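You operate a simulated robot arm through the tools that you are given. There is no shell and no other tool. Be economical: measure what you need, move in short steps, check, and stop when the job is done.

You are at the controls of a simulated robot arm. One attempt, no reset.

## Task
Clamp modules 27 and 56 in the rail with the green stop.
Fine: 27 goes next to the purple stop; lock the purple stop first and the green one last.

The check looks at the end state, three seconds after you hand in, the way a careful person would. Anything else that was tipped, shoved, dropped, spilled or broken makes it a failure.

## Robot
A 7-joint arm with a two-finger parallel gripper, fixed in place. Base frame: the origin is at the foot of the arm, x ahead of it, y to its left, z up; the work surface is at about z = 0. Readings come in cm, degrees, newtons and seconds.
With the tool pointing down near the work surface it reaches from about 24 to 62 cm from the base axis. Its first joint turns from -66.0 to 66.0 degrees. Payload 2.6 kg.
The TCP is the grasp point between the finger pads, 3 cm short of the fingertips. In the tool frame z runs along the fingers and y along their closing line. The gripper opens to 9.4 cm. The fingers are 2.8 cm wide and 1 cm thick; the gripper's body (5 by 9.6 cm) begins 5.5 cm behind the TCP.
Orientation is that of the tool frame in the base frame, as [roll, pitch, yaw] about the fixed x, y, z axes, in that order (R = Rz(yaw) Ry(pitch) Rx(roll)). With the fingers straight down and closing along the base's y, the tool's x points along the base's -x, its y along +y and its z along -z.

## Interface
- The arm moves only by the tool drive_tool. Its argument "steps" is a list of rows, each an object (a shift or turn left out is 0, a gripper value left out holds the last) with "linear": the shift along the base's x, y, z in cm, a list of three; "rot": the turn, a rotation vector about the base's x, y, z in degrees, a list of three; "claw": the closure, from 0 (fully open) to 1 (shut). In form: [{"linear": [dx, dy, dz], "rot": [rx, ry, rz], "claw": claw}, ...]. A call has 1 to 20 rows; each row shifts and turns the commanded pose from where the row before left it. A row lasts 0.2 s, in which the tool goes at most 5 cm and 8.6 degrees; a call with a longer step from one row to the next is refused whole, and so is a gripper value outside its range. A pose out of reach is approached as far as the arm can. The call stops where the force on the tool passes 40 N (or 10 N more than at its start, if that is more) or the arm is blocked; 0.2 s more then pass. Each finger travels about 7.2 cm/s and halts on what it meets, pressing with about 32 N; the grip force reading is that of the motor and also rises with nothing between the fingers. The clock runs only during rows and for 0.2 s after the last one: add rows that do not move to give the fingers time. It gives the time, the measured TCP pose, the force on the tool (base axes), the opening and the grip force at its end, in the units of the frame above (readings bear some noise), with the torque about the TCP (base axes, N m) and any sound that the robot's microphone picked up, and new pictures: "views" is both (left out), scene, wrist or none.
- Cameras (640 x 400 px; columns grow to the right, rows downward): "scene" is fixed at [4.63, 45.08, 52.84]; the picture's right is [-0.66, -0.75, 0.00], its down [-0.65, 0.57, -0.50] and it looks along [0.38, -0.33, -0.87] (base axes); focal length 214 px, centre (320, 200). "wrist" rides on the gripper at [7.6, 1.4, -10.2] in the tool frame; the picture's right is [-0.18, 0.98, 0.00], its down [-0.75, -0.14, -0.64] and it looks along [-0.63, -0.12, 0.77] (tool axes); focal length 243 px, centre (320, 200). There is no depth. A picture from a camera that has moved, and an enlarged one, comes with that camera's place and axes in the base frame and with its lens. The place of the scene camera against the robot may be out by one fixed shift of up to 1.8 cm in any direction.
- close_up(camera, box): a new picture of the part [left, top, right, bottom] of that camera's present view, enlarged. It takes no simulated time.
- hand_in(): hands the job in; it is judged then, once.

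Work in short steps. Places have to be worked out from the pictures, the camera data and where the tool is seen: move nearer, look again, correct. Check each grasp and each placing, and mend what went wrong. You have 120 turns and 200 pictures in all, those below and enlarged ones among them. Open the gripper and draw the arm clear of the work before you hand the job in, unless the task says otherwise; then end with one line.

The tools are called after "Call:" as name(argument=value, ...) on one line, values as JSON. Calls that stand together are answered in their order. drive_tool: Moves the arm, as the interface text tells. Its arguments: {"type":"object","properties":{"steps":{"type":"array"},"views":{"type":"string","enum":["both","scene","wrist","none"]}},"required":["steps"]} The other tools are called the same way: close_up (camera, box) takes an enlarged picture of a part of a camera's view; hand_in () hands the job in.

At the start:

```text
time_s: 0.0
tool_pos: [42.77, 1.52, 31.12]
tcp_rot: [-180.0, 0.0, -180.0]
wrist_force: [0.0, 0.6, -0.1]
wrist_torque: [0.02, -0.02, 0.02]
gripper_width: 9.42
gripper_force: 0.0
```

scene: 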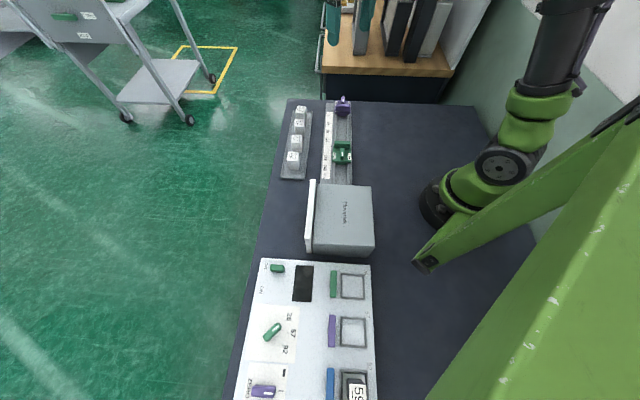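
wrist: 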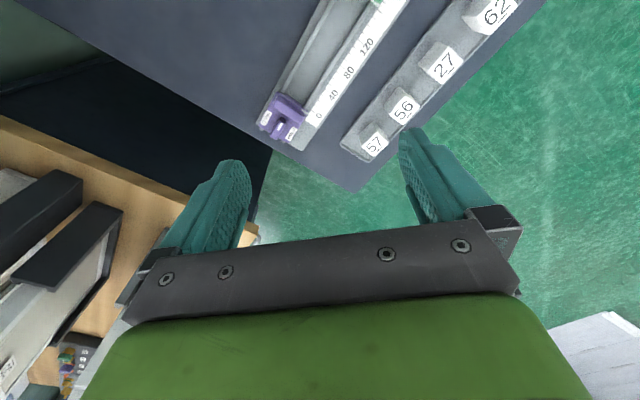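

I'll start by enlarging the rail and module tray in both views.

Call:
close_up(camera="scene", box=[260, 80, 400, 200])

Call:
close_up(camera="wrist", box=[220, 0, 540, 200])

Call:
close_up(camera="scene", box=[230, 170, 390, 400])

```text
3.33 times, centred on (330, 140) of scene
camera zoom: at [4.63, 45.08, 52.84], right [-0.66, -0.75, 0.0], down [-0.65, 0.57, -0.5], along [0.38, -0.33, -0.87], focal length 715 px, centre (287, 400)
```

zoom: 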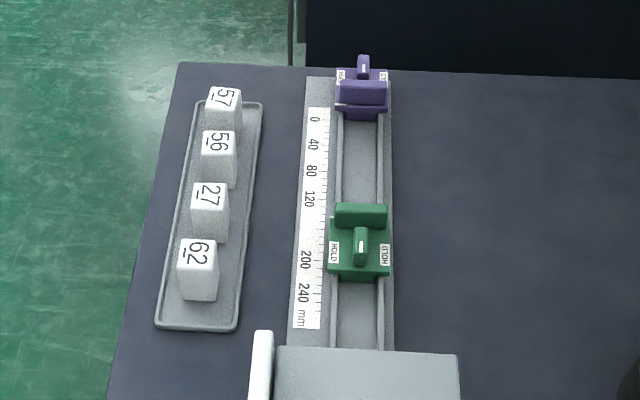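

```text
2.00 times, centred on (380, 100) of wrist
camera zoom: at [34.94, 2.98, 41.57], right [0.18, 0.98, 0.0], down [0.75, -0.14, 0.64], along [0.63, -0.12, -0.77], focal length 485 px, centre (200, 400)
```

zoom: 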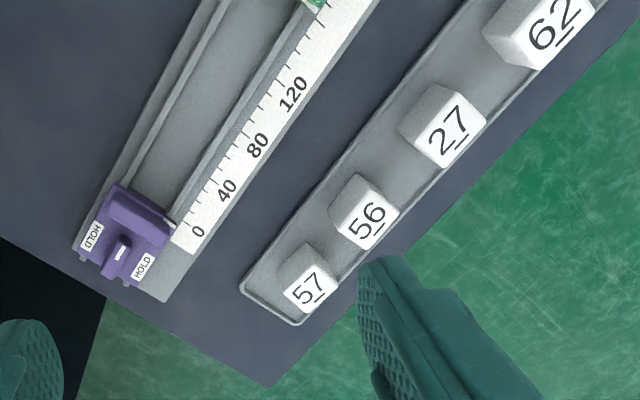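

```text
1.74 times, centred on (310, 285) of scene
camera zoom: at [4.63, 45.08, 52.84], right [-0.66, -0.75, 0.0], down [-0.65, 0.57, -0.5], along [0.38, -0.33, -0.87], focal length 373 px, centre (337, 52)
```

zoom: 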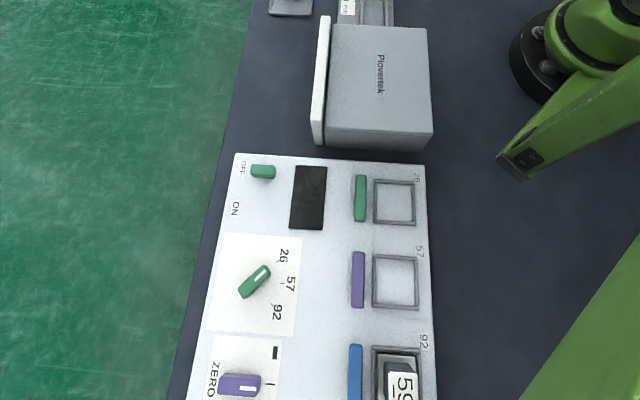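

The rail runs diagonally, from the purple stop near (49,-6) to the green stop near (34,10). I'll turn the tool -45° so the fingers close across the rail, and move to get a better wrist view.

Call:
drive_tool(steps=[{"linear": [-1, 2, -1], "rot": [0, 0, -7.5]}, {"linear": [-1, 2, -1], "rot": [0, 0, -7.5]}, {"linear": [-1, 2, -1], "rot": [0, 0, -7.5]}, {"linear": [-1, 2, -1], "rot": [0, 0, -7.5]}, {"linear": [-1, 2, -1], "rot": [0, 0, -7.5]}, {"linear": [-1, 2, -1], "rot": [0, 0, -7.5]}, {}, {}], views="both")

```text
time_s: 1.8
tool_pos: [36.55, 13.46, 25.06]
tcp_rot: [-180.0, 0.0, 134.9]
wrist_force: [-0.2, -0.4, -0.8]
wrist_torque: [0.03, 0.03, -0.03]
gripper_width: 9.39
gripper_force: 0.1
camera wrist: at [32.12, 19.91, 35.48], right [0.83, 0.56, 0.0], down [0.43, -0.63, 0.64], along [0.36, -0.53, -0.77], focal length 243 px, centre (320, 200)
```

scene: 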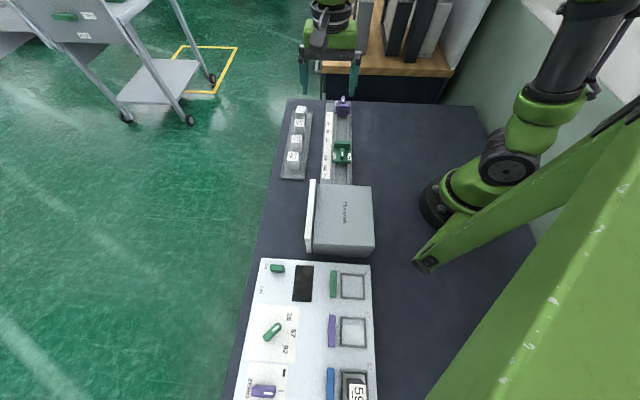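
wrist: 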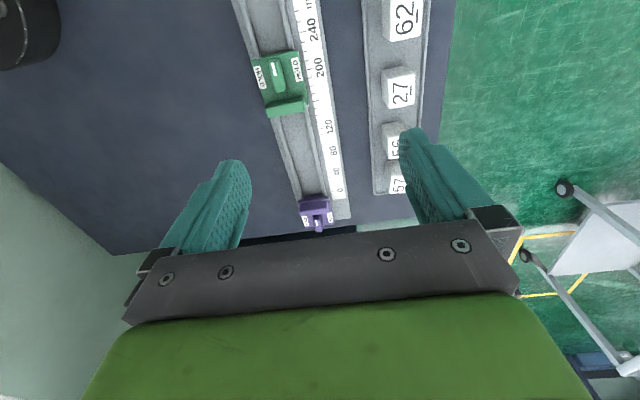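

The wrist view covers the whole rail, so I'll enlarge it.

Call:
close_up(camera="wrist", box=[225, 30, 345, 120])

Call:
close_up(camera="wrist", box=[270, 160, 370, 240])

Call:
close_up(camera="wrist", box=[220, 0, 460, 200])

```text
4.44 times, centred on (285, 75) of wrist
camera zoom: at [32.12, 19.91, 35.48], right [0.83, 0.56, 0.0], down [0.43, -0.63, 0.64], along [0.36, -0.53, -0.77], focal length 1078 px, centre (476, 756)
```

zoom: 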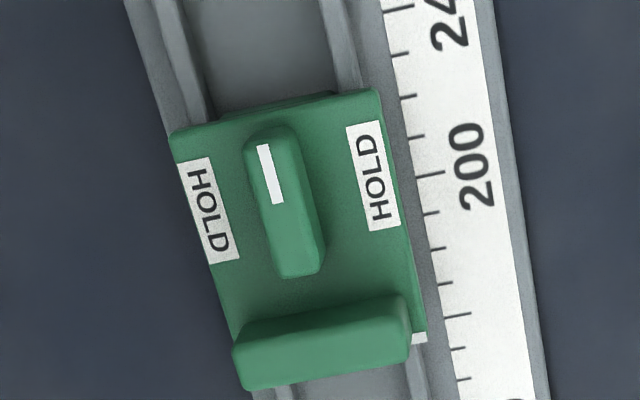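

```text
5.00 times, centred on (320, 200) of wrist
camera zoom: at [32.12, 19.91, 35.48], right [0.83, 0.56, 0.0], down [0.43, -0.63, 0.64], along [0.36, -0.53, -0.77], focal length 1213 px, centre (320, 200)
```

zoom: 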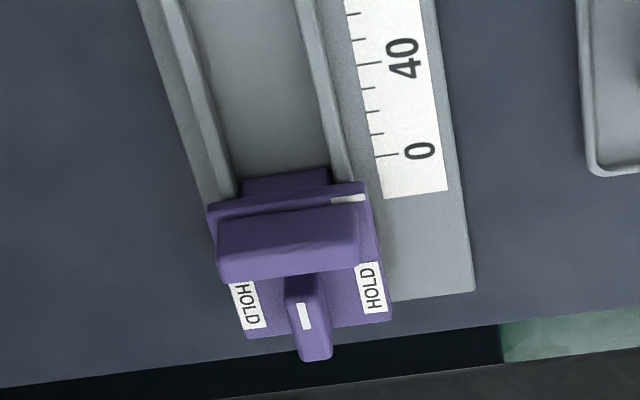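

```text
2.00 times, centred on (340, 100) of wrist
camera zoom: at [32.12, 19.91, 35.48], right [0.83, 0.56, 0.0], down [0.43, -0.63, 0.64], along [0.36, -0.53, -0.77], focal length 485 px, centre (280, 400)
```

zoom: 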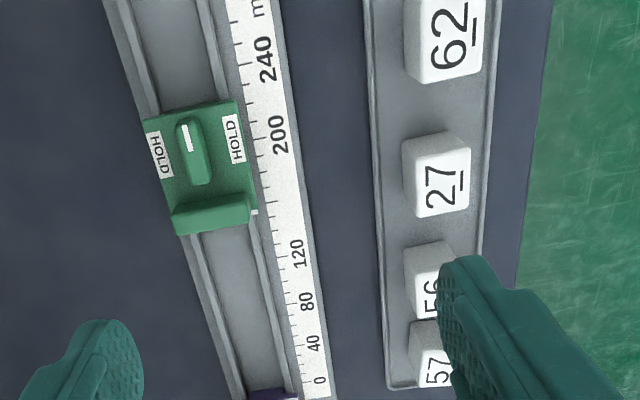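

The knobs lie along the rail when free and turn 90° to HOLD. From the two views, the top of the purple knob is near (49.0,-5.8,5). I'll move above it and look again.

Call:
drive_tool(steps=[{"linear": [2.1, -3.2, -1]}, {"linear": [2.1, -3.2, -1]}, {"linear": [2.1, -3.2, -2]}, {"linear": [2.1, -3.2, -2]}, {"linear": [2.1, -3.2, -3]}, {"linear": [2.0, -3.2, -3]}, {"claw": 0.3}, {"claw": 0.5}], views="wrist")

Call:
close_up(camera="wrist", box=[240, 90, 400, 220])

```text
time_s: 3.6
tool_pos: [49.24, -5.62, 12.97]
tcp_rot: [180.0, 0.0, 135.0]
wrist_force: [0.1, 0.1, -0.3]
wrist_torque: [-0.01, -0.04, 0.01]
gripper_width: 4.71
gripper_force: 0.2
camera wrist: at [44.78, 0.84, 23.43], right [0.83, 0.56, 0.0], down [0.43, -0.63, 0.64], along [0.36, -0.53, -0.77], focal length 243 px, centre (320, 200)
```

wrist: 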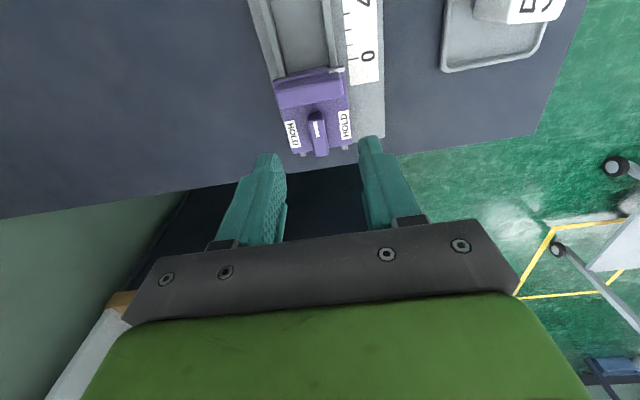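

```text
3.08 times, centred on (320, 155) of wrist
camera zoom: at [44.78, 0.84, 23.43], right [0.83, 0.56, 0.0], down [0.43, -0.63, 0.64], along [0.36, -0.53, -0.77], focal length 746 px, centre (320, 338)
```

zoom: 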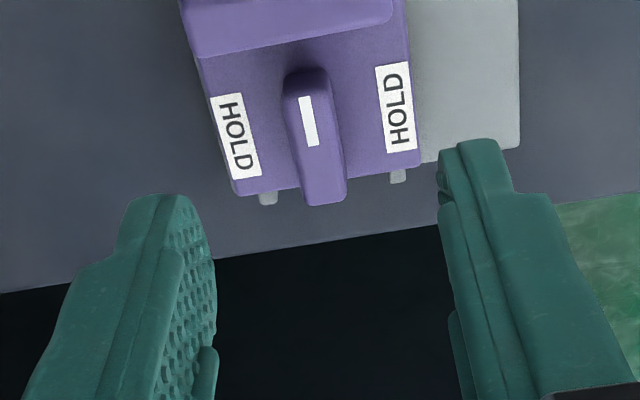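

The knob centre is near (49.6,-6.4). I'll shift there, go down partway and look again.

Call:
drive_tool(steps=[{"linear": [0.35, -0.8, -1.5]}, {"linear": [0, 0, -2]}, {}], views="none")

Call:
close_up(camera="wrist", box=[240, 90, 400, 220])

Call:
close_up(camera="scene", box=[310, 70, 380, 120])

```text
time_s: 4.4
tool_pos: [49.53, -6.49, 9.58]
tcp_rot: [179.9, -0.1, 135.1]
wrist_force: [-0.2, -0.3, -0.5]
wrist_torque: [-0.01, 0.0, -0.02]
gripper_width: 4.67
gripper_force: 0.2
```

```text
3.08 times, centred on (320, 155) of wrist
camera zoom: at [45.01, -0.04, 19.99], right [0.83, 0.56, 0.0], down [0.43, -0.63, 0.64], along [0.36, -0.53, -0.77], focal length 746 px, centre (320, 338)
```

zoom: 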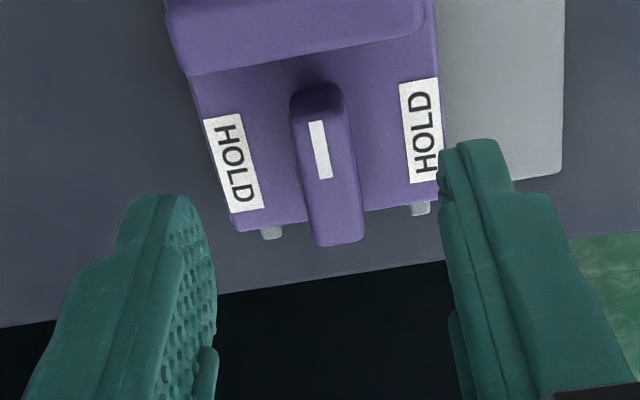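

```text
8.00 times, centred on (345, 95) of scene
camera zoom: at [4.63, 45.08, 52.84], right [-0.66, -0.75, 0.0], down [-0.65, 0.57, -0.5], along [0.38, -0.33, -0.87], focal length 1716 px, centre (120, 1040)
```

zoom: 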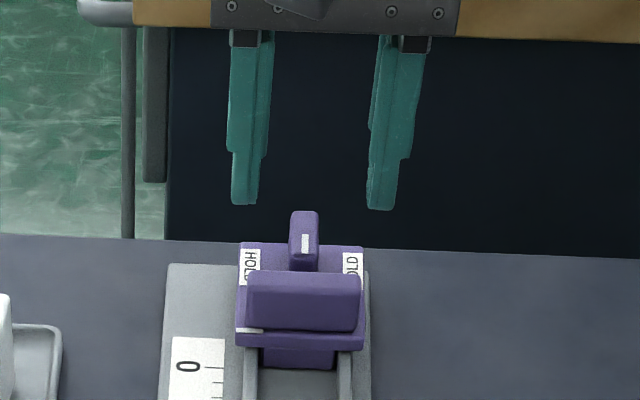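

By triangulation the knob top is at z≈5, the knob centre at about (49.65,-6.55), and the plate at z≈2.7. I'll descend to TCP z≈6.4 and close on the knob.

Call:
drive_tool(steps=[{"linear": [0.12, -0.08, -1.5]}, {"linear": [0, 0, -1.7]}, {}, {"claw": 0.7}, {"claw": 0.85}, {"claw": 1.0}, {"claw": 1.0}], views="wrist")

Call:
close_up(camera="scene", box=[310, 70, 380, 120])

```text
time_s: 6.0
tool_pos: [49.56, -6.55, 6.44]
tcp_rot: [-180.0, -0.1, 135.0]
wrist_force: [2.8, 0.7, -2.7]
wrist_torque: [-0.01, -0.08, -0.04]
gripper_width: 1.24
gripper_force: 45.2
camera wrist: at [45.14, -0.04, 16.92], right [0.83, 0.56, 0.0], down [0.43, -0.63, 0.64], along [0.36, -0.53, -0.77], focal length 243 px, centre (320, 200)
```

wrist: 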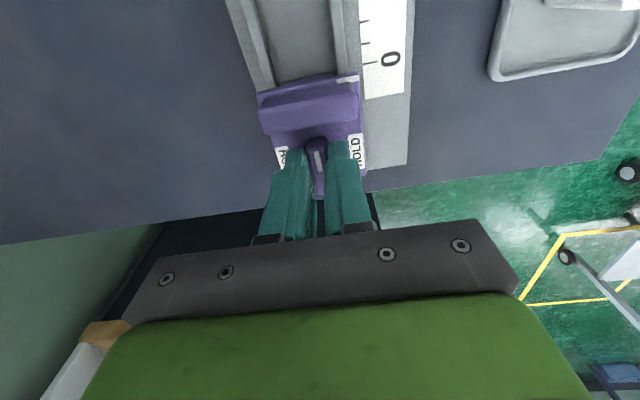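

```text
8.00 times, centred on (345, 95) of scene
camera zoom: at [4.63, 45.08, 52.84], right [-0.66, -0.75, 0.0], down [-0.65, 0.57, -0.5], along [0.38, -0.33, -0.87], focal length 1716 px, centre (120, 1040)
```

zoom: 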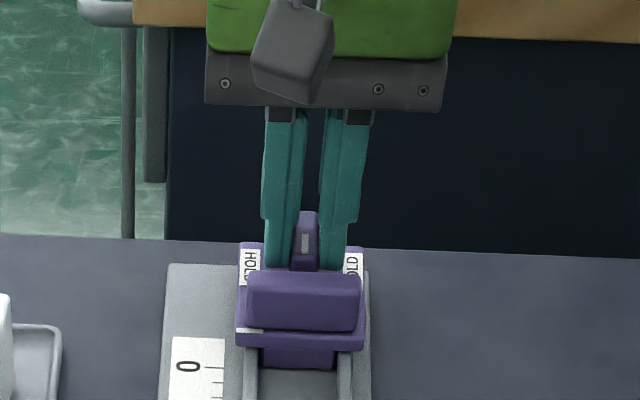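

Gripped, with a 1.24 cm opening. I'll turn the knob in stages, starting with 30°.

Call:
drive_tool(steps=[{"rot": [0, 0, 5]}, {"rot": [0, 0, 5]}, {"rot": [0, 0, 5]}, {"rot": [0, 0, 5]}, {"rot": [0, 0, 5]}, {"rot": [0, 0, 5]}, {}], views="wrist")

Call:
close_up(camera="scene", box=[310, 70, 380, 120])

```text
time_s: 7.6
tool_pos: [49.43, -6.55, 6.52]
tcp_rot: [179.9, -0.5, 164.7]
wrist_force: [-32.1, 6.5, 20.6]
wrist_torque: [0.24, 0.12, -1.65]
gripper_width: 2.39
gripper_force: 45.4
camera wrist: at [42.42, -3.13, 16.92], right [0.44, 0.9, 0.0], down [0.69, -0.34, 0.63], along [0.57, -0.28, -0.77], focal length 243 px, centre (320, 200)
```

wrist: 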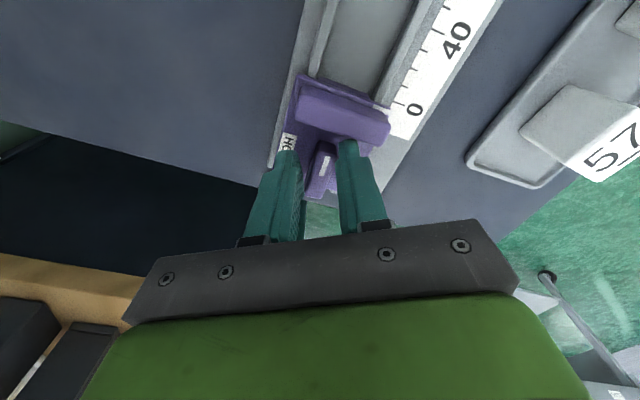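

```text
8.00 times, centred on (345, 95) of scene
camera zoom: at [4.62, 45.08, 52.84], right [-0.66, -0.75, 0.0], down [-0.65, 0.57, -0.5], along [0.38, -0.33, -0.87], focal length 1716 px, centre (120, 1040)
```

zoom: 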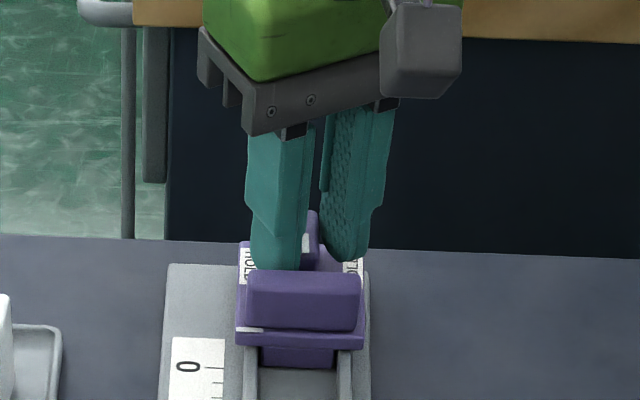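

The knob held firm while the fingers spread, so it may only turn the other way. I'll unwind the 30°, then try a small negative turn.

Call:
drive_tool(steps=[{"rot": [0, 0, -6]}, {"rot": [0, 0, -6]}, {"rot": [0, 0, -6]}, {"rot": [0, 0, -6]}, {"rot": [0, 0, -6]}, {}, {}], views="none")

Call:
drive_tool(steps=[{"rot": [0, 0, -5]}, {"rot": [0, 0, -5]}, {"rot": [0, 0, -5]}, {}], views="wrist")

```text
time_s: 9.2
tool_pos: [49.8, -6.59, 6.31]
tcp_rot: [-180.0, 0.0, 135.1]
wrist_force: [2.4, 5.4, -14.5]
wrist_torque: [-0.33, -0.53, 0.0]
gripper_width: 1.23
gripper_force: 44.9
```

```text
time_s: 10.2
tool_pos: [49.61, -6.47, 6.38]
tcp_rot: [-180.0, -0.1, 120.0]
wrist_force: [13.2, 11.6, -24.5]
wrist_torque: [-0.69, -0.85, 0.05]
gripper_width: 1.23
gripper_force: 44.5
camera wrist: at [46.97, 0.95, 16.86], right [0.94, 0.33, 0.0], down [0.26, -0.72, 0.64], along [0.21, -0.6, -0.77], focal length 243 px, centre (320, 200)
```

wrist: 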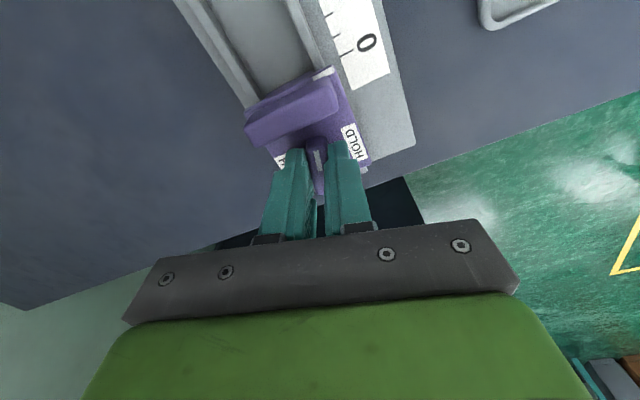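

It turns in the negative direction with the opening steady. I'll continue.

Call:
drive_tool(steps=[{"rot": [0, 0, -5]}, {"rot": [0, 0, -5]}, {"rot": [0, 0, -5]}, {"rot": [0, 0, -5]}, {"rot": [0, 0, -5]}, {"rot": [0, 0, -5]}, {}], views="none")

Call:
drive_tool(steps=[{"rot": [0, 0, -5]}, {"rot": [0, 0, -5]}, {"rot": [0, 0, -5]}, {"rot": [0, 0, -5]}, {"rot": [0, 0, -5]}, {"rot": [0, 0, -5]}, {}], views="wrist")

Call:
close_up(camera="scene", box=[310, 70, 380, 120])

```text
time_s: 11.8
tool_pos: [49.75, -6.22, 6.4]
tcp_rot: [-179.9, -0.4, 90.1]
wrist_force: [18.6, 17.3, -23.0]
wrist_torque: [-0.41, -0.43, 0.06]
gripper_width: 1.26
gripper_force: 45.4
```

```text
time_s: 13.4
tool_pos: [49.77, -6.24, 6.39]
tcp_rot: [180.0, -0.5, 60.0]
wrist_force: [17.5, 18.2, 0.6]
wrist_torque: [0.55, -0.49, 0.02]
gripper_width: 1.23
gripper_force: 45.2
camera wrist: at [54.67, -0.37, 16.92], right [0.76, -0.65, 0.0], down [-0.5, -0.59, 0.64], along [-0.42, -0.48, -0.77], focal length 243 px, centre (320, 200)
```

wrist: 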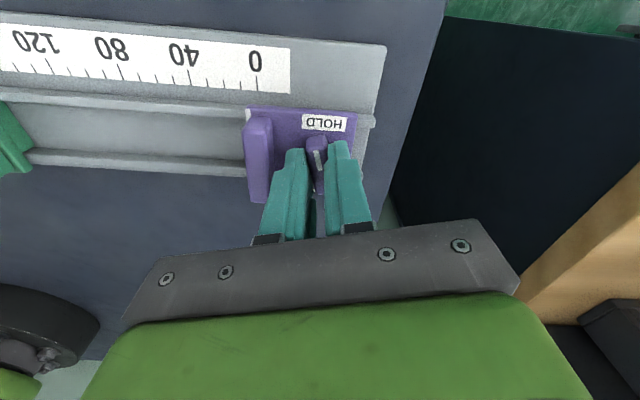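

```text
8.00 times, centred on (345, 95) of scene
camera zoom: at [4.63, 45.08, 52.85], right [-0.66, -0.75, 0.0], down [-0.65, 0.57, -0.5], along [0.38, -0.33, -0.87], focal length 1716 px, centre (120, 1040)
```

zoom: 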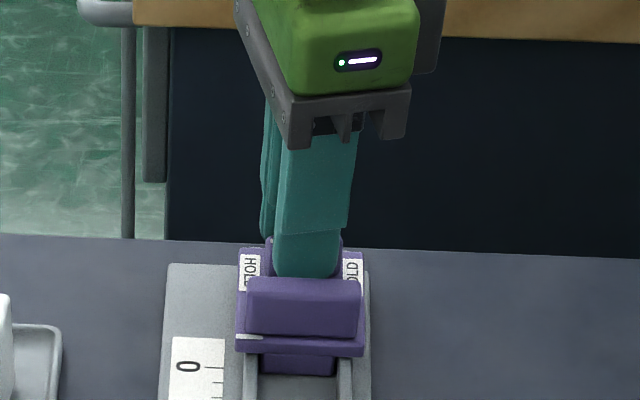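

Turned 75° so far. I'll do the last 15° and watch for an end stop.

Call:
drive_tool(steps=[{"rot": [0, 0, -5]}, {"rot": [0, 0, -5]}, {"rot": [0, 0, -5]}, {}], views="wrist")

```text
time_s: 14.4
tool_pos: [49.79, -6.29, 6.39]
tcp_rot: [-179.8, -0.4, 44.8]
wrist_force: [15.6, 17.9, 5.8]
wrist_torque: [0.86, -0.85, 0.03]
gripper_width: 1.26
gripper_force: 45.1
camera wrist: at [56.09, -1.94, 16.91], right [0.56, -0.83, 0.0], down [-0.64, -0.44, 0.64], along [-0.53, -0.36, -0.77], focal length 243 px, centre (320, 200)
```

wrist: 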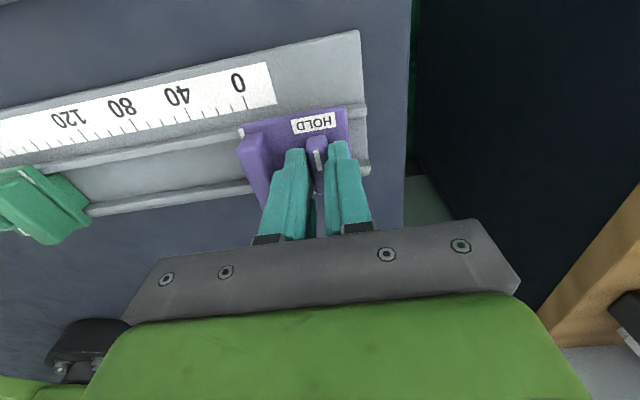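

No end stop yet. I'll try 4° more to see whether it's seated.

Call:
drive_tool(steps=[{"rot": [0, 0, -2]}, {"rot": [0, 0, -2]}, {}], views="none")

```text
time_s: 15.2
tool_pos: [49.7, -6.43, 6.39]
tcp_rot: [-180.0, -0.2, 41.2]
wrist_force: [21.0, 15.4, -1.8]
wrist_torque: [0.43, -0.55, 1.38]
gripper_width: 1.33
gripper_force: 44.5
```

The torque rose to 1.38 N m, so it's at the end stop and the purple stop is on HOLD. I'll back off 4°, open slightly, lift and verify.

Call:
drive_tool(steps=[{"rot": [0, 0, 4]}, {"claw": 0.74}, {"claw": 0.74}, {"linear": [0, 0, 3]}, {"linear": [0, 0, 4]}, {}], views="wrist")

Call:
close_up(camera="wrist", box=[220, 60, 380, 190])

```text
time_s: 16.6
tool_pos: [49.51, -6.51, 13.56]
tcp_rot: [179.9, 0.0, 45.0]
wrist_force: [0.1, -0.1, 0.3]
wrist_torque: [0.0, 0.01, -0.04]
gripper_width: 2.46
gripper_force: 0.1
camera wrist: at [55.89, -2.03, 23.88], right [0.56, -0.83, 0.0], down [-0.63, -0.43, 0.64], along [-0.53, -0.36, -0.77], focal length 243 px, centre (320, 200)
```

wrist: 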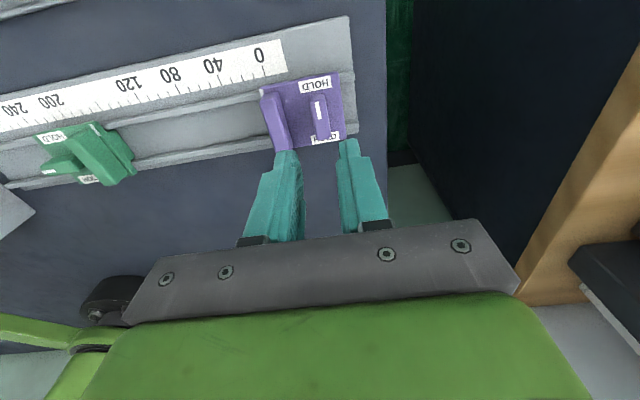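

```text
3.08 times, centred on (300, 125) of wrist
camera zoom: at [55.89, -2.03, 23.88], right [0.56, -0.83, 0.0], down [-0.63, -0.43, 0.64], along [-0.53, -0.36, -0.77], focal length 746 px, centre (382, 431)
```

zoom: 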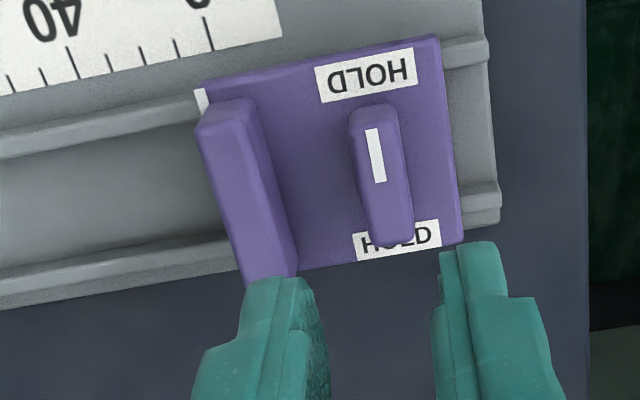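

The purple knob is crosswise on HOLD. Next I'll turn back 90° and move above module 27, near (45.3,18.5).

Call:
drive_tool(steps=[{"linear": [-0.35, 2.0, 0.3], "rot": [0, 0, 7.5], "claw": 0}, {"linear": [-0.35, 2.0, 0.3], "rot": [0, 0, 7.5]}, {"linear": [-0.35, 2.0, 0.3], "rot": [0, 0, 7.5]}, {"linear": [-0.35, 2.0, 0.3], "rot": [0, 0, 7.5]}, {"linear": [-0.35, 2.0, 0.3], "rot": [0, 0, 7.5]}, {"linear": [-0.35, 2.0, 0.3], "rot": [0, 0, 7.5]}, {"linear": [-0.35, 2.0, 0.3], "rot": [0, 0, 7.5]}, {"linear": [-0.35, 2.0, 0.3], "rot": [0, 0, 7.5]}, {"linear": [-0.35, 2.0, 0.3], "rot": [0, 0, 7.5]}, {"linear": [-0.35, 2.0, 0.3], "rot": [0, 0, 7.5]}, {"linear": [-0.35, 2.0, 0.3], "rot": [0, 0, 7.5]}, {"linear": [-0.35, 2.0, 0.3], "rot": [0, 0, 7.5]}, {}], views="both")

Call:
close_up(camera="wrist", box=[200, 0, 440, 200])

```text
time_s: 19.4
tool_pos: [45.41, 17.37, 17.14]
tcp_rot: [180.0, 0.0, 135.1]
wrist_force: [0.5, 0.1, -0.4]
wrist_torque: [0.01, 0.02, -0.02]
gripper_width: 9.41
gripper_force: 0.0
camera wrist: at [40.91, 23.85, 27.55], right [0.82, 0.57, 0.0], down [0.43, -0.63, 0.64], along [0.36, -0.53, -0.77], focal length 243 px, centre (320, 200)
```

scene: 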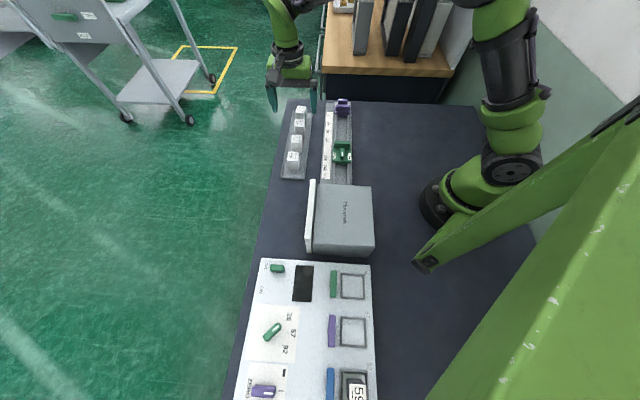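
wrist: 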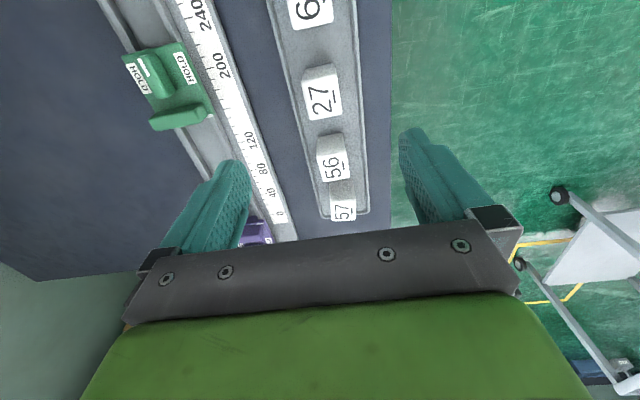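

```text
2.00 times, centred on (320, 100) of wrist
camera zoom: at [40.91, 23.85, 27.55], right [0.82, 0.57, 0.0], down [0.43, -0.63, 0.64], along [0.36, -0.53, -0.77], focal length 485 px, centre (320, 400)
```

zoom: 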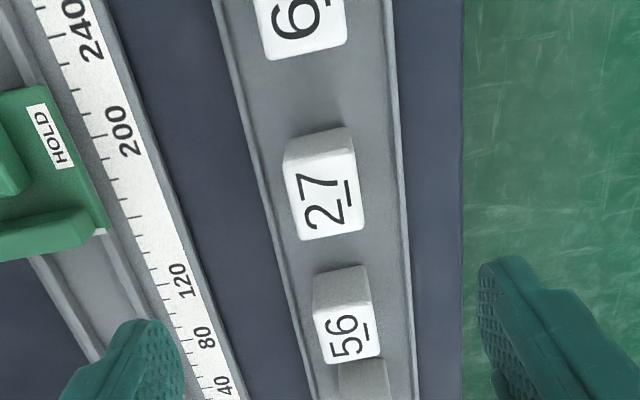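

The labels are on the module tops. Three views put 27's top centre at about (45.1,18.2,5.2), roughly 3.1 cm wide. I'll align and go down partway to check.

Call:
drive_tool(steps=[{"linear": [-0.25, 0.85, -3.5], "claw": 0.3}, {"linear": [0, 0, -3.5], "claw": 0.35}, {}], views="wrist")

Call:
close_up(camera="wrist", box=[220, 70, 420, 220])

```text
time_s: 20.2
tool_pos: [45.09, 18.29, 9.96]
tcp_rot: [-179.9, 0.0, 135.0]
wrist_force: [-0.3, -0.4, -0.3]
wrist_torque: [-0.02, -0.02, -0.04]
gripper_width: 6.12
gripper_force: 0.0
camera wrist: at [40.69, 24.76, 20.38], right [0.83, 0.56, 0.0], down [0.43, -0.63, 0.64], along [0.36, -0.53, -0.77], focal length 243 px, centre (320, 200)
```

wrist: 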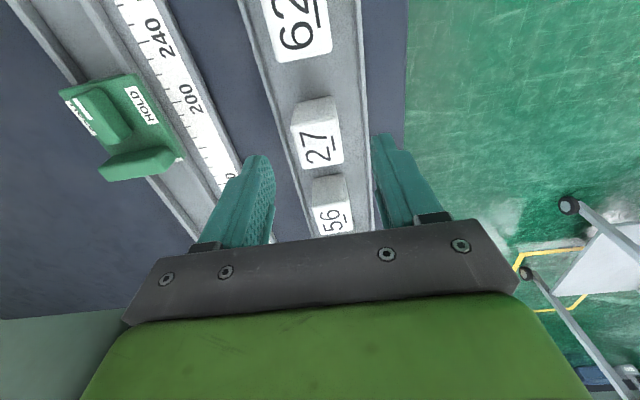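

```text
2.67 times, centred on (320, 145) of wrist
camera zoom: at [40.69, 24.76, 20.38], right [0.83, 0.56, 0.0], down [0.43, -0.63, 0.64], along [0.36, -0.53, -0.77], focal length 647 px, centre (320, 347)
```

zoom: 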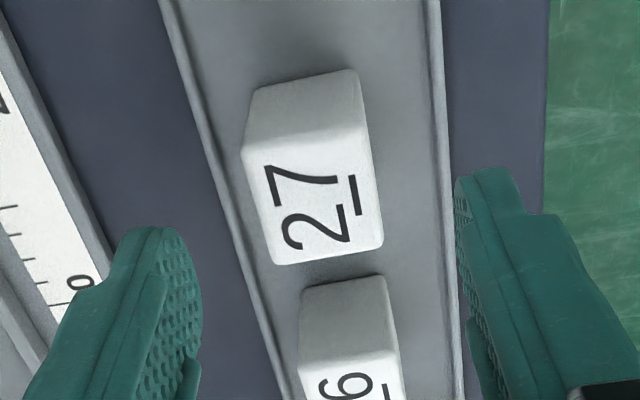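

27's centre is about (45.15,18.1), with the top near 4.6. I'll descend to TCP z≈5.3 and close gently.

Call:
drive_tool(steps=[{"linear": [-0.02, -0.25, -2.5]}, {"linear": [0, 0, -2.2]}, {}, {"claw": 0.55}, {"claw": 0.65}, {"claw": 0.75}, {"claw": 0.85}, {"claw": 0.9}], views="wrist")

Call:
close_up(camera="scene", box=[260, 80, 360, 190])

```text
time_s: 22.0
tool_pos: [45.05, 18.07, 5.26]
tcp_rot: [-179.9, 0.0, 135.0]
wrist_force: [1.1, 0.1, -0.5]
wrist_torque: [0.03, 0.02, -0.01]
gripper_width: 3.57
gripper_force: 32.5
camera wrist: at [40.62, 24.44, 15.64], right [0.83, 0.56, 0.0], down [0.43, -0.63, 0.64], along [0.36, -0.53, -0.77], focal length 243 px, centre (320, 200)
```

wrist: 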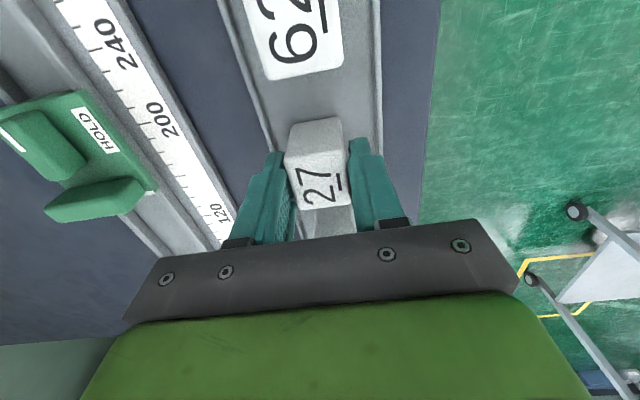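

```text
3.64 times, centred on (310, 135) of scene
camera zoom: at [4.63, 45.08, 52.84], right [-0.66, -0.75, 0.0], down [-0.65, 0.57, -0.5], along [0.38, -0.33, -0.87], focal length 780 px, centre (356, 436)
```

zoom: 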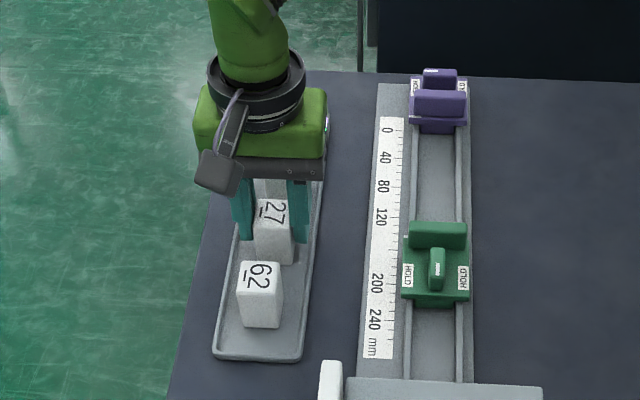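

Opening 3.57 cm with a firm grip. The rail channel looks about 3.7 cm wide, and its centre line is x+y≈43.0, taken from the knob grip. I'll lift straight up and check the hold.

Call:
drive_tool(steps=[{"linear": [0, 0, 2], "claw": 0.9}, {"linear": [0, 0, 3]}, {"linear": [0, 0, 3]}, {}], views="wrist")

Call:
close_up(camera="wrist", box=[220, 70, 420, 220])

```text
time_s: 23.0
tool_pos: [45.19, 18.1, 13.48]
tcp_rot: [180.0, 0.1, 135.0]
wrist_force: [-0.6, 1.5, -0.2]
wrist_torque: [-0.01, -0.04, -0.02]
gripper_width: 3.58
gripper_force: 31.8
camera wrist: at [40.73, 24.5, 23.9], right [0.83, 0.56, 0.0], down [0.43, -0.63, 0.64], along [0.36, -0.53, -0.77], focal length 243 px, centre (320, 200)
```

wrist: 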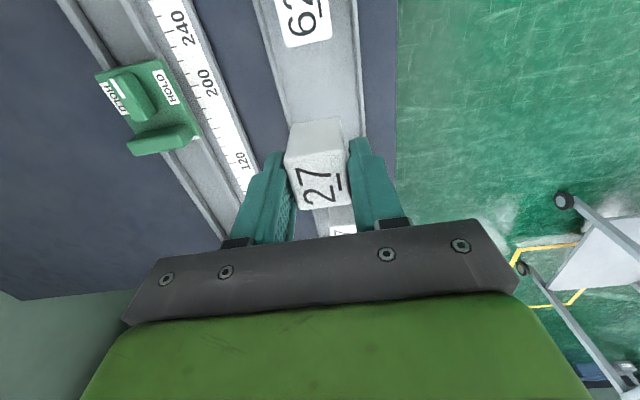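

```text
2.67 times, centred on (320, 145) of wrist
camera zoom: at [40.73, 24.5, 23.9], right [0.83, 0.56, 0.0], down [0.43, -0.63, 0.64], along [0.36, -0.53, -0.77], focal length 647 px, centre (320, 347)
```

zoom: 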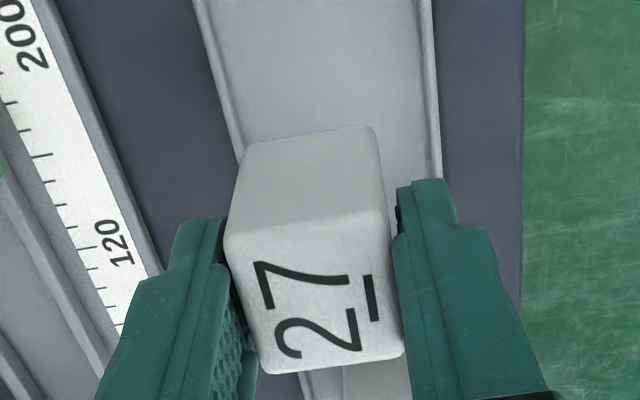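

27 is held square. I'll carry it over the rail to (43.4,-0.4), a little short of the purple stop.

Call:
drive_tool(steps=[{"linear": [-0.35, -3.7, 0]}, {"linear": [-0.35, -3.7, 0]}, {"linear": [-0.35, -3.7, 0]}, {"linear": [-0.35, -3.7, 0]}, {"linear": [-0.37, -3.7, 0]}, {"linear": [0, 0, -3]}, {}, {}], views="wrist")

Call:
close_up(camera="wrist", box=[220, 70, 420, 220])

Call:
close_up(camera="scene", box=[290, 70, 390, 150])

```text
time_s: 24.8
tool_pos: [43.69, -0.75, 10.48]
tcp_rot: [-180.0, 0.1, 135.0]
wrist_force: [-0.2, -0.2, -0.3]
wrist_torque: [0.0, 0.0, 0.01]
gripper_width: 3.56
gripper_force: 31.7
camera wrist: at [39.06, 5.85, 20.97], right [0.83, 0.56, 0.0], down [0.43, -0.63, 0.64], along [0.36, -0.53, -0.77], focal length 243 px, centre (320, 200)
```

wrist: 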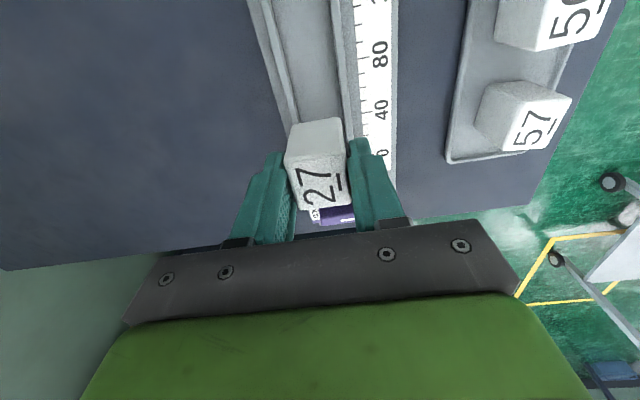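

```text
2.67 times, centred on (320, 145) of wrist
camera zoom: at [39.06, 5.85, 20.97], right [0.83, 0.56, 0.0], down [0.43, -0.63, 0.64], along [0.36, -0.53, -0.77], focal length 647 px, centre (320, 347)
```

zoom: 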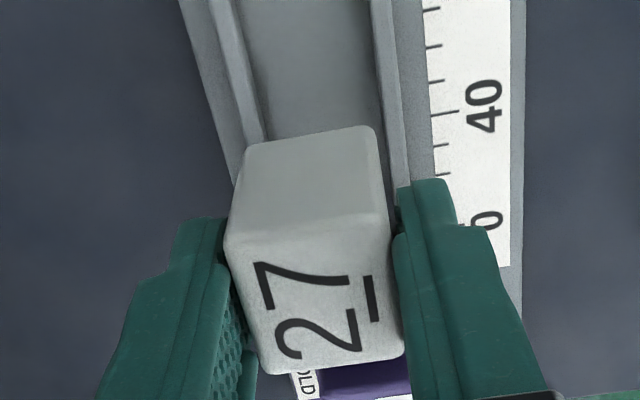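

```text
5.00 times, centred on (340, 110) of scene
camera zoom: at [4.63, 45.08, 52.84], right [-0.66, -0.75, 0.0], down [-0.65, 0.57, -0.5], along [0.38, -0.33, -0.87], focal length 1072 px, centre (220, 650)
```

zoom: 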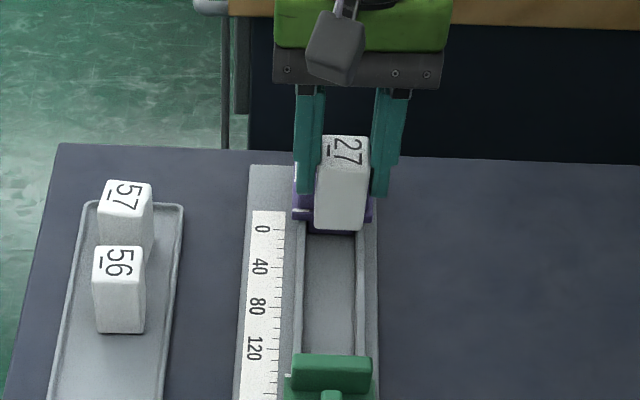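

Measured at two points, the channel's centre line is x+y≈43.07, parallel to the tool, and the channel is about 3.67 cm wide. I'll nudge 0.1 cm across and lower towards the rail.

Call:
drive_tool(steps=[{"linear": [0.06, 0.05, -2]}, {"linear": [0, 0, -1.5]}, {"linear": [0, 0, -0.4]}, {}], views="wrist")

Call:
close_up(camera="wrist", box=[220, 70, 420, 220])

Call:
close_up(camera="scene", box=[300, 80, 380, 140])

```text
time_s: 25.8
tool_pos: [43.37, -0.48, 6.39]
tcp_rot: [-180.0, 0.0, 135.0]
wrist_force: [-0.4, -0.2, -0.6]
wrist_torque: [-0.02, 0.01, -0.01]
gripper_width: 3.58
gripper_force: 32.1
camera wrist: at [38.92, 5.99, 16.84], right [0.83, 0.56, 0.0], down [0.43, -0.63, 0.64], along [0.36, -0.53, -0.77], focal length 243 px, centre (320, 200)
```

wrist: 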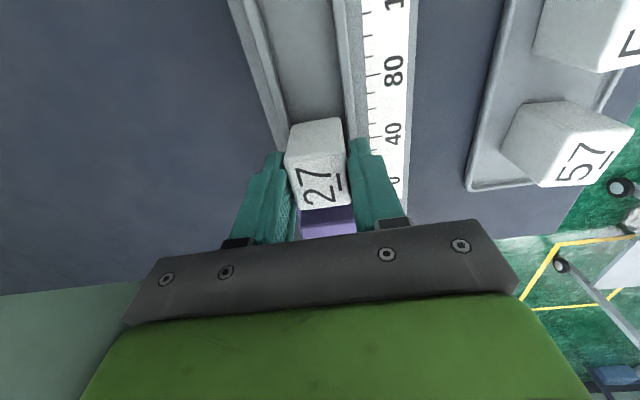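

```text
2.67 times, centred on (320, 145) of wrist
camera zoom: at [38.92, 5.99, 16.84], right [0.83, 0.56, 0.0], down [0.43, -0.63, 0.64], along [0.36, -0.53, -0.77], focal length 647 px, centre (320, 347)
```

zoom: 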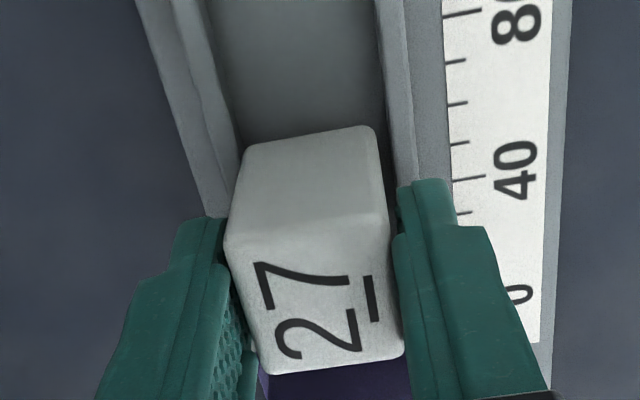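

```text
6.67 times, centred on (340, 110) of scene
camera zoom: at [4.63, 45.08, 52.84], right [-0.66, -0.75, 0.0], down [-0.65, 0.57, -0.5], along [0.38, -0.33, -0.87], focal length 1430 px, centre (187, 800)
```

zoom: 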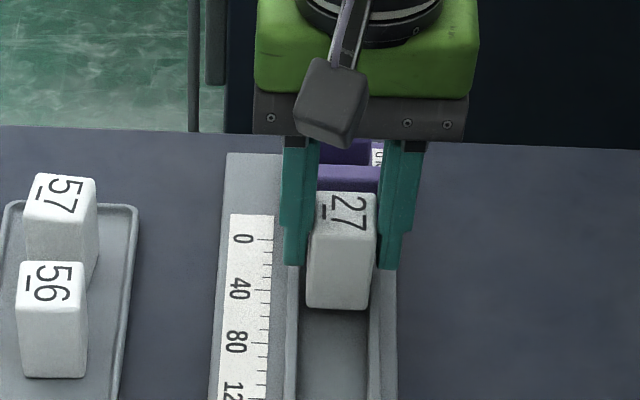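

Aligned to within about 1 mm. I'll nudge slightly and lower gently, watching the force.

Call:
drive_tool(steps=[{"linear": [0.05, 0.05, -0.2]}, {"linear": [0, 0, -0.2]}, {"linear": [0, 0, -0.2]}, {}], views="none")

Call:
close_up(camera="wrist", box=[220, 70, 420, 220])

Call:
close_up(camera="scene", box=[300, 80, 380, 140])

```text
time_s: 26.8
tool_pos: [43.38, -0.3, 5.79]
tcp_rot: [180.0, 0.0, 135.0]
wrist_force: [0.5, 0.4, -0.5]
wrist_torque: [0.0, -0.04, -0.02]
gripper_width: 3.57
gripper_force: 32.2
```

```text
2.67 times, centred on (320, 145) of wrist
camera zoom: at [38.95, 6.14, 16.26], right [0.83, 0.56, 0.0], down [0.43, -0.63, 0.64], along [0.36, -0.53, -0.77], focal length 647 px, centre (320, 347)
```

zoom: 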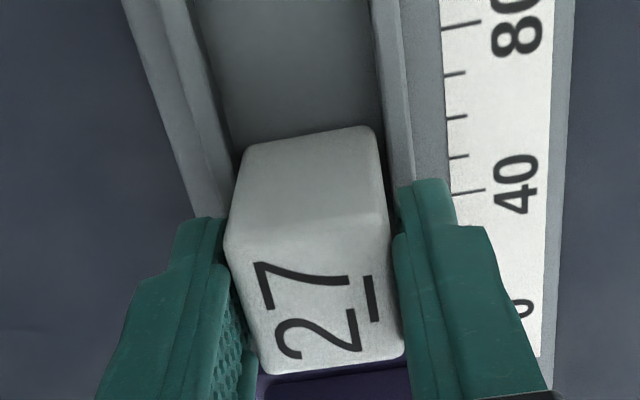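

```text
6.67 times, centred on (340, 110) of scene
camera zoom: at [4.63, 45.08, 52.84], right [-0.66, -0.75, 0.0], down [-0.65, 0.57, -0.5], along [0.38, -0.33, -0.87], focal length 1430 px, centre (187, 800)
```

zoom: 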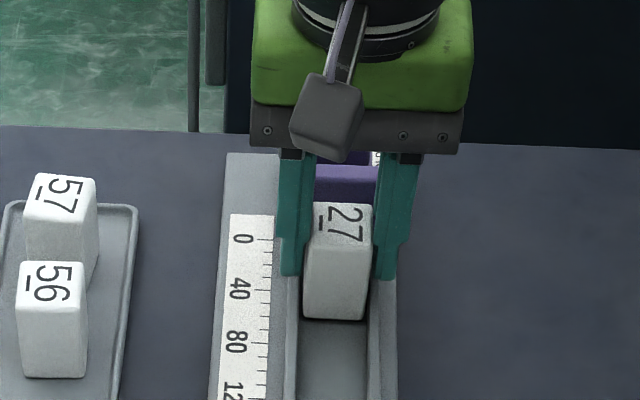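

Centred and no contact yet. I'll keep lowering.

Call:
drive_tool(steps=[{"linear": [0, 0, -0.15]}, {"linear": [0, 0, -0.15]}, {}], views="none")

Call:
drive_tool(steps=[{"linear": [0, 0, -0.15]}, {}], views="none")

```text
time_s: 27.6
tool_pos: [43.44, -0.3, 5.54]
tcp_rot: [179.8, 0.1, 134.9]
wrist_force: [-1.9, 0.8, 4.8]
wrist_torque: [0.0, 0.11, -0.02]
gripper_width: 3.56
gripper_force: 31.9
```

```text
time_s: 28.2
tool_pos: [43.47, -0.29, 5.42]
tcp_rot: [179.7, 0.1, 134.8]
wrist_force: [-8.7, 1.5, 27.9]
wrist_torque: [0.2, 0.29, -0.04]
gripper_width: 3.56
gripper_force: 32.3
```

Contact at about z 5.5. I'll ease off and check whether that's the floor or a rib.

Call:
drive_tool(steps=[{"linear": [0, 0, 0.15]}, {}], views="none")

Call:
close_up(camera="wrist", box=[260, 80, 380, 170])

Call:
close_up(camera="scene", box=[320, 90, 370, 128])

```text
time_s: 28.8
tool_pos: [43.55, -0.37, 5.34]
tcp_rot: [179.8, 0.1, 135.1]
wrist_force: [2.9, 2.9, 13.7]
wrist_torque: [0.23, -0.19, 0.0]
gripper_width: 3.53
gripper_force: 32.2
```

```text
4.44 times, centred on (320, 125) of wrist
camera zoom: at [39.03, 6.1, 15.97], right [0.82, 0.57, 0.0], down [0.43, -0.63, 0.64], along [0.37, -0.53, -0.77], focal length 1078 px, centre (320, 533)
```

zoom: 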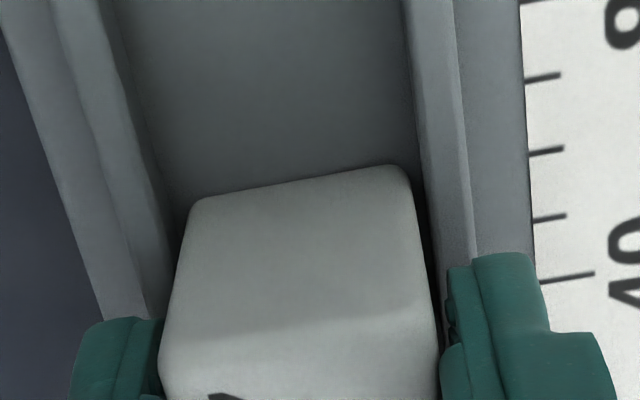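

```text
10.53 times, centred on (345, 109) of scene
camera zoom: at [4.62, 45.08, 52.85], right [-0.66, -0.75, 0.0], down [-0.65, 0.57, -0.5], along [0.38, -0.33, -0.87], focal length 2258 px, centre (57, 1158)
```

zoom: 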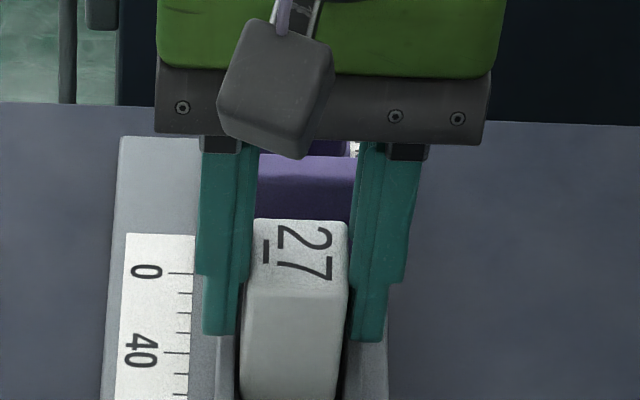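

27 is in the channel; its height matches sitting on the floor. I'll relieve the downward force and slide it towards the purple stop.

Call:
drive_tool(steps=[{"linear": [0, 0, 0.12]}, {"linear": [0.18, -0.18, 0]}, {"linear": [0.18, -0.18, 0]}, {"linear": [0.18, -0.18, 0]}, {"linear": [0.18, -0.18, 0]}, {}], views="none")

Call:
close_up(camera="scene", box=[320, 90, 370, 128])

```text
time_s: 30.2
tool_pos: [44.13, -1.12, 5.51]
tcp_rot: [-179.9, -0.1, 135.1]
wrist_force: [0.2, 0.4, 0.0]
wrist_torque: [0.02, -0.03, 0.01]
gripper_width: 3.57
gripper_force: 32.1
```

```text
10.53 times, centred on (345, 109) of scene
camera zoom: at [4.63, 45.08, 52.84], right [-0.66, -0.75, 0.0], down [-0.65, 0.57, -0.5], along [0.38, -0.33, -0.87], focal length 2258 px, centre (57, 1158)
```

zoom: 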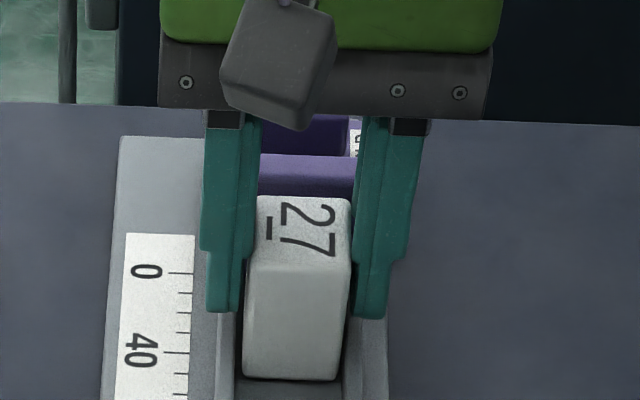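

Sliding freely, still short of the jaw. Continuing until contact.

Call:
drive_tool(steps=[{"linear": [0.14, -0.14, 0]}, {"linear": [0.14, -0.14, 0]}, {"linear": [0.14, -0.14, 0]}, {}], views="none")

Call:
drive_tool(steps=[{"linear": [0.1, -0.1, 0]}, {"linear": [0.1, -0.1, 0]}, {"linear": [0.1, -0.1, 0]}, {}], views="none")

Call:
close_up(camera="scene", box=[320, 90, 370, 128])

```text
time_s: 31.2
tool_pos: [44.68, -1.51, 5.51]
tcp_rot: [-179.9, 0.0, 135.0]
wrist_force: [0.0, 0.4, -1.1]
wrist_torque: [0.01, -0.02, 0.03]
gripper_width: 3.56
gripper_force: 32.1
```

```text
time_s: 32.2
tool_pos: [45.03, -1.88, 5.69]
tcp_rot: [180.0, 0.0, 135.0]
wrist_force: [0.8, 0.0, -1.1]
wrist_torque: [-0.02, -0.04, -0.01]
gripper_width: 3.55
gripper_force: 31.9
```

```text
10.53 times, centred on (345, 109) of scene
camera zoom: at [4.63, 45.08, 52.84], right [-0.66, -0.75, 0.0], down [-0.65, 0.57, -0.5], along [0.38, -0.33, -0.87], focal length 2258 px, centre (57, 1158)
```

zoom: 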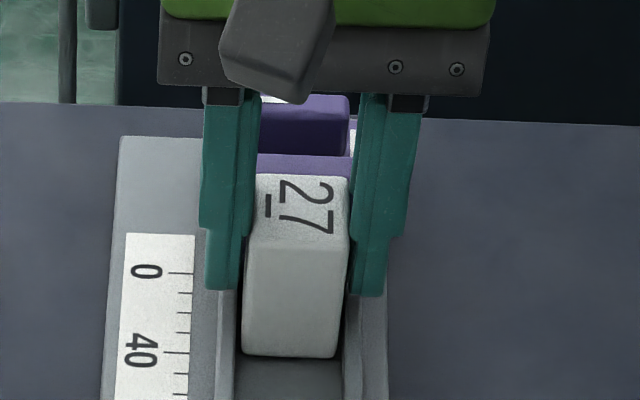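

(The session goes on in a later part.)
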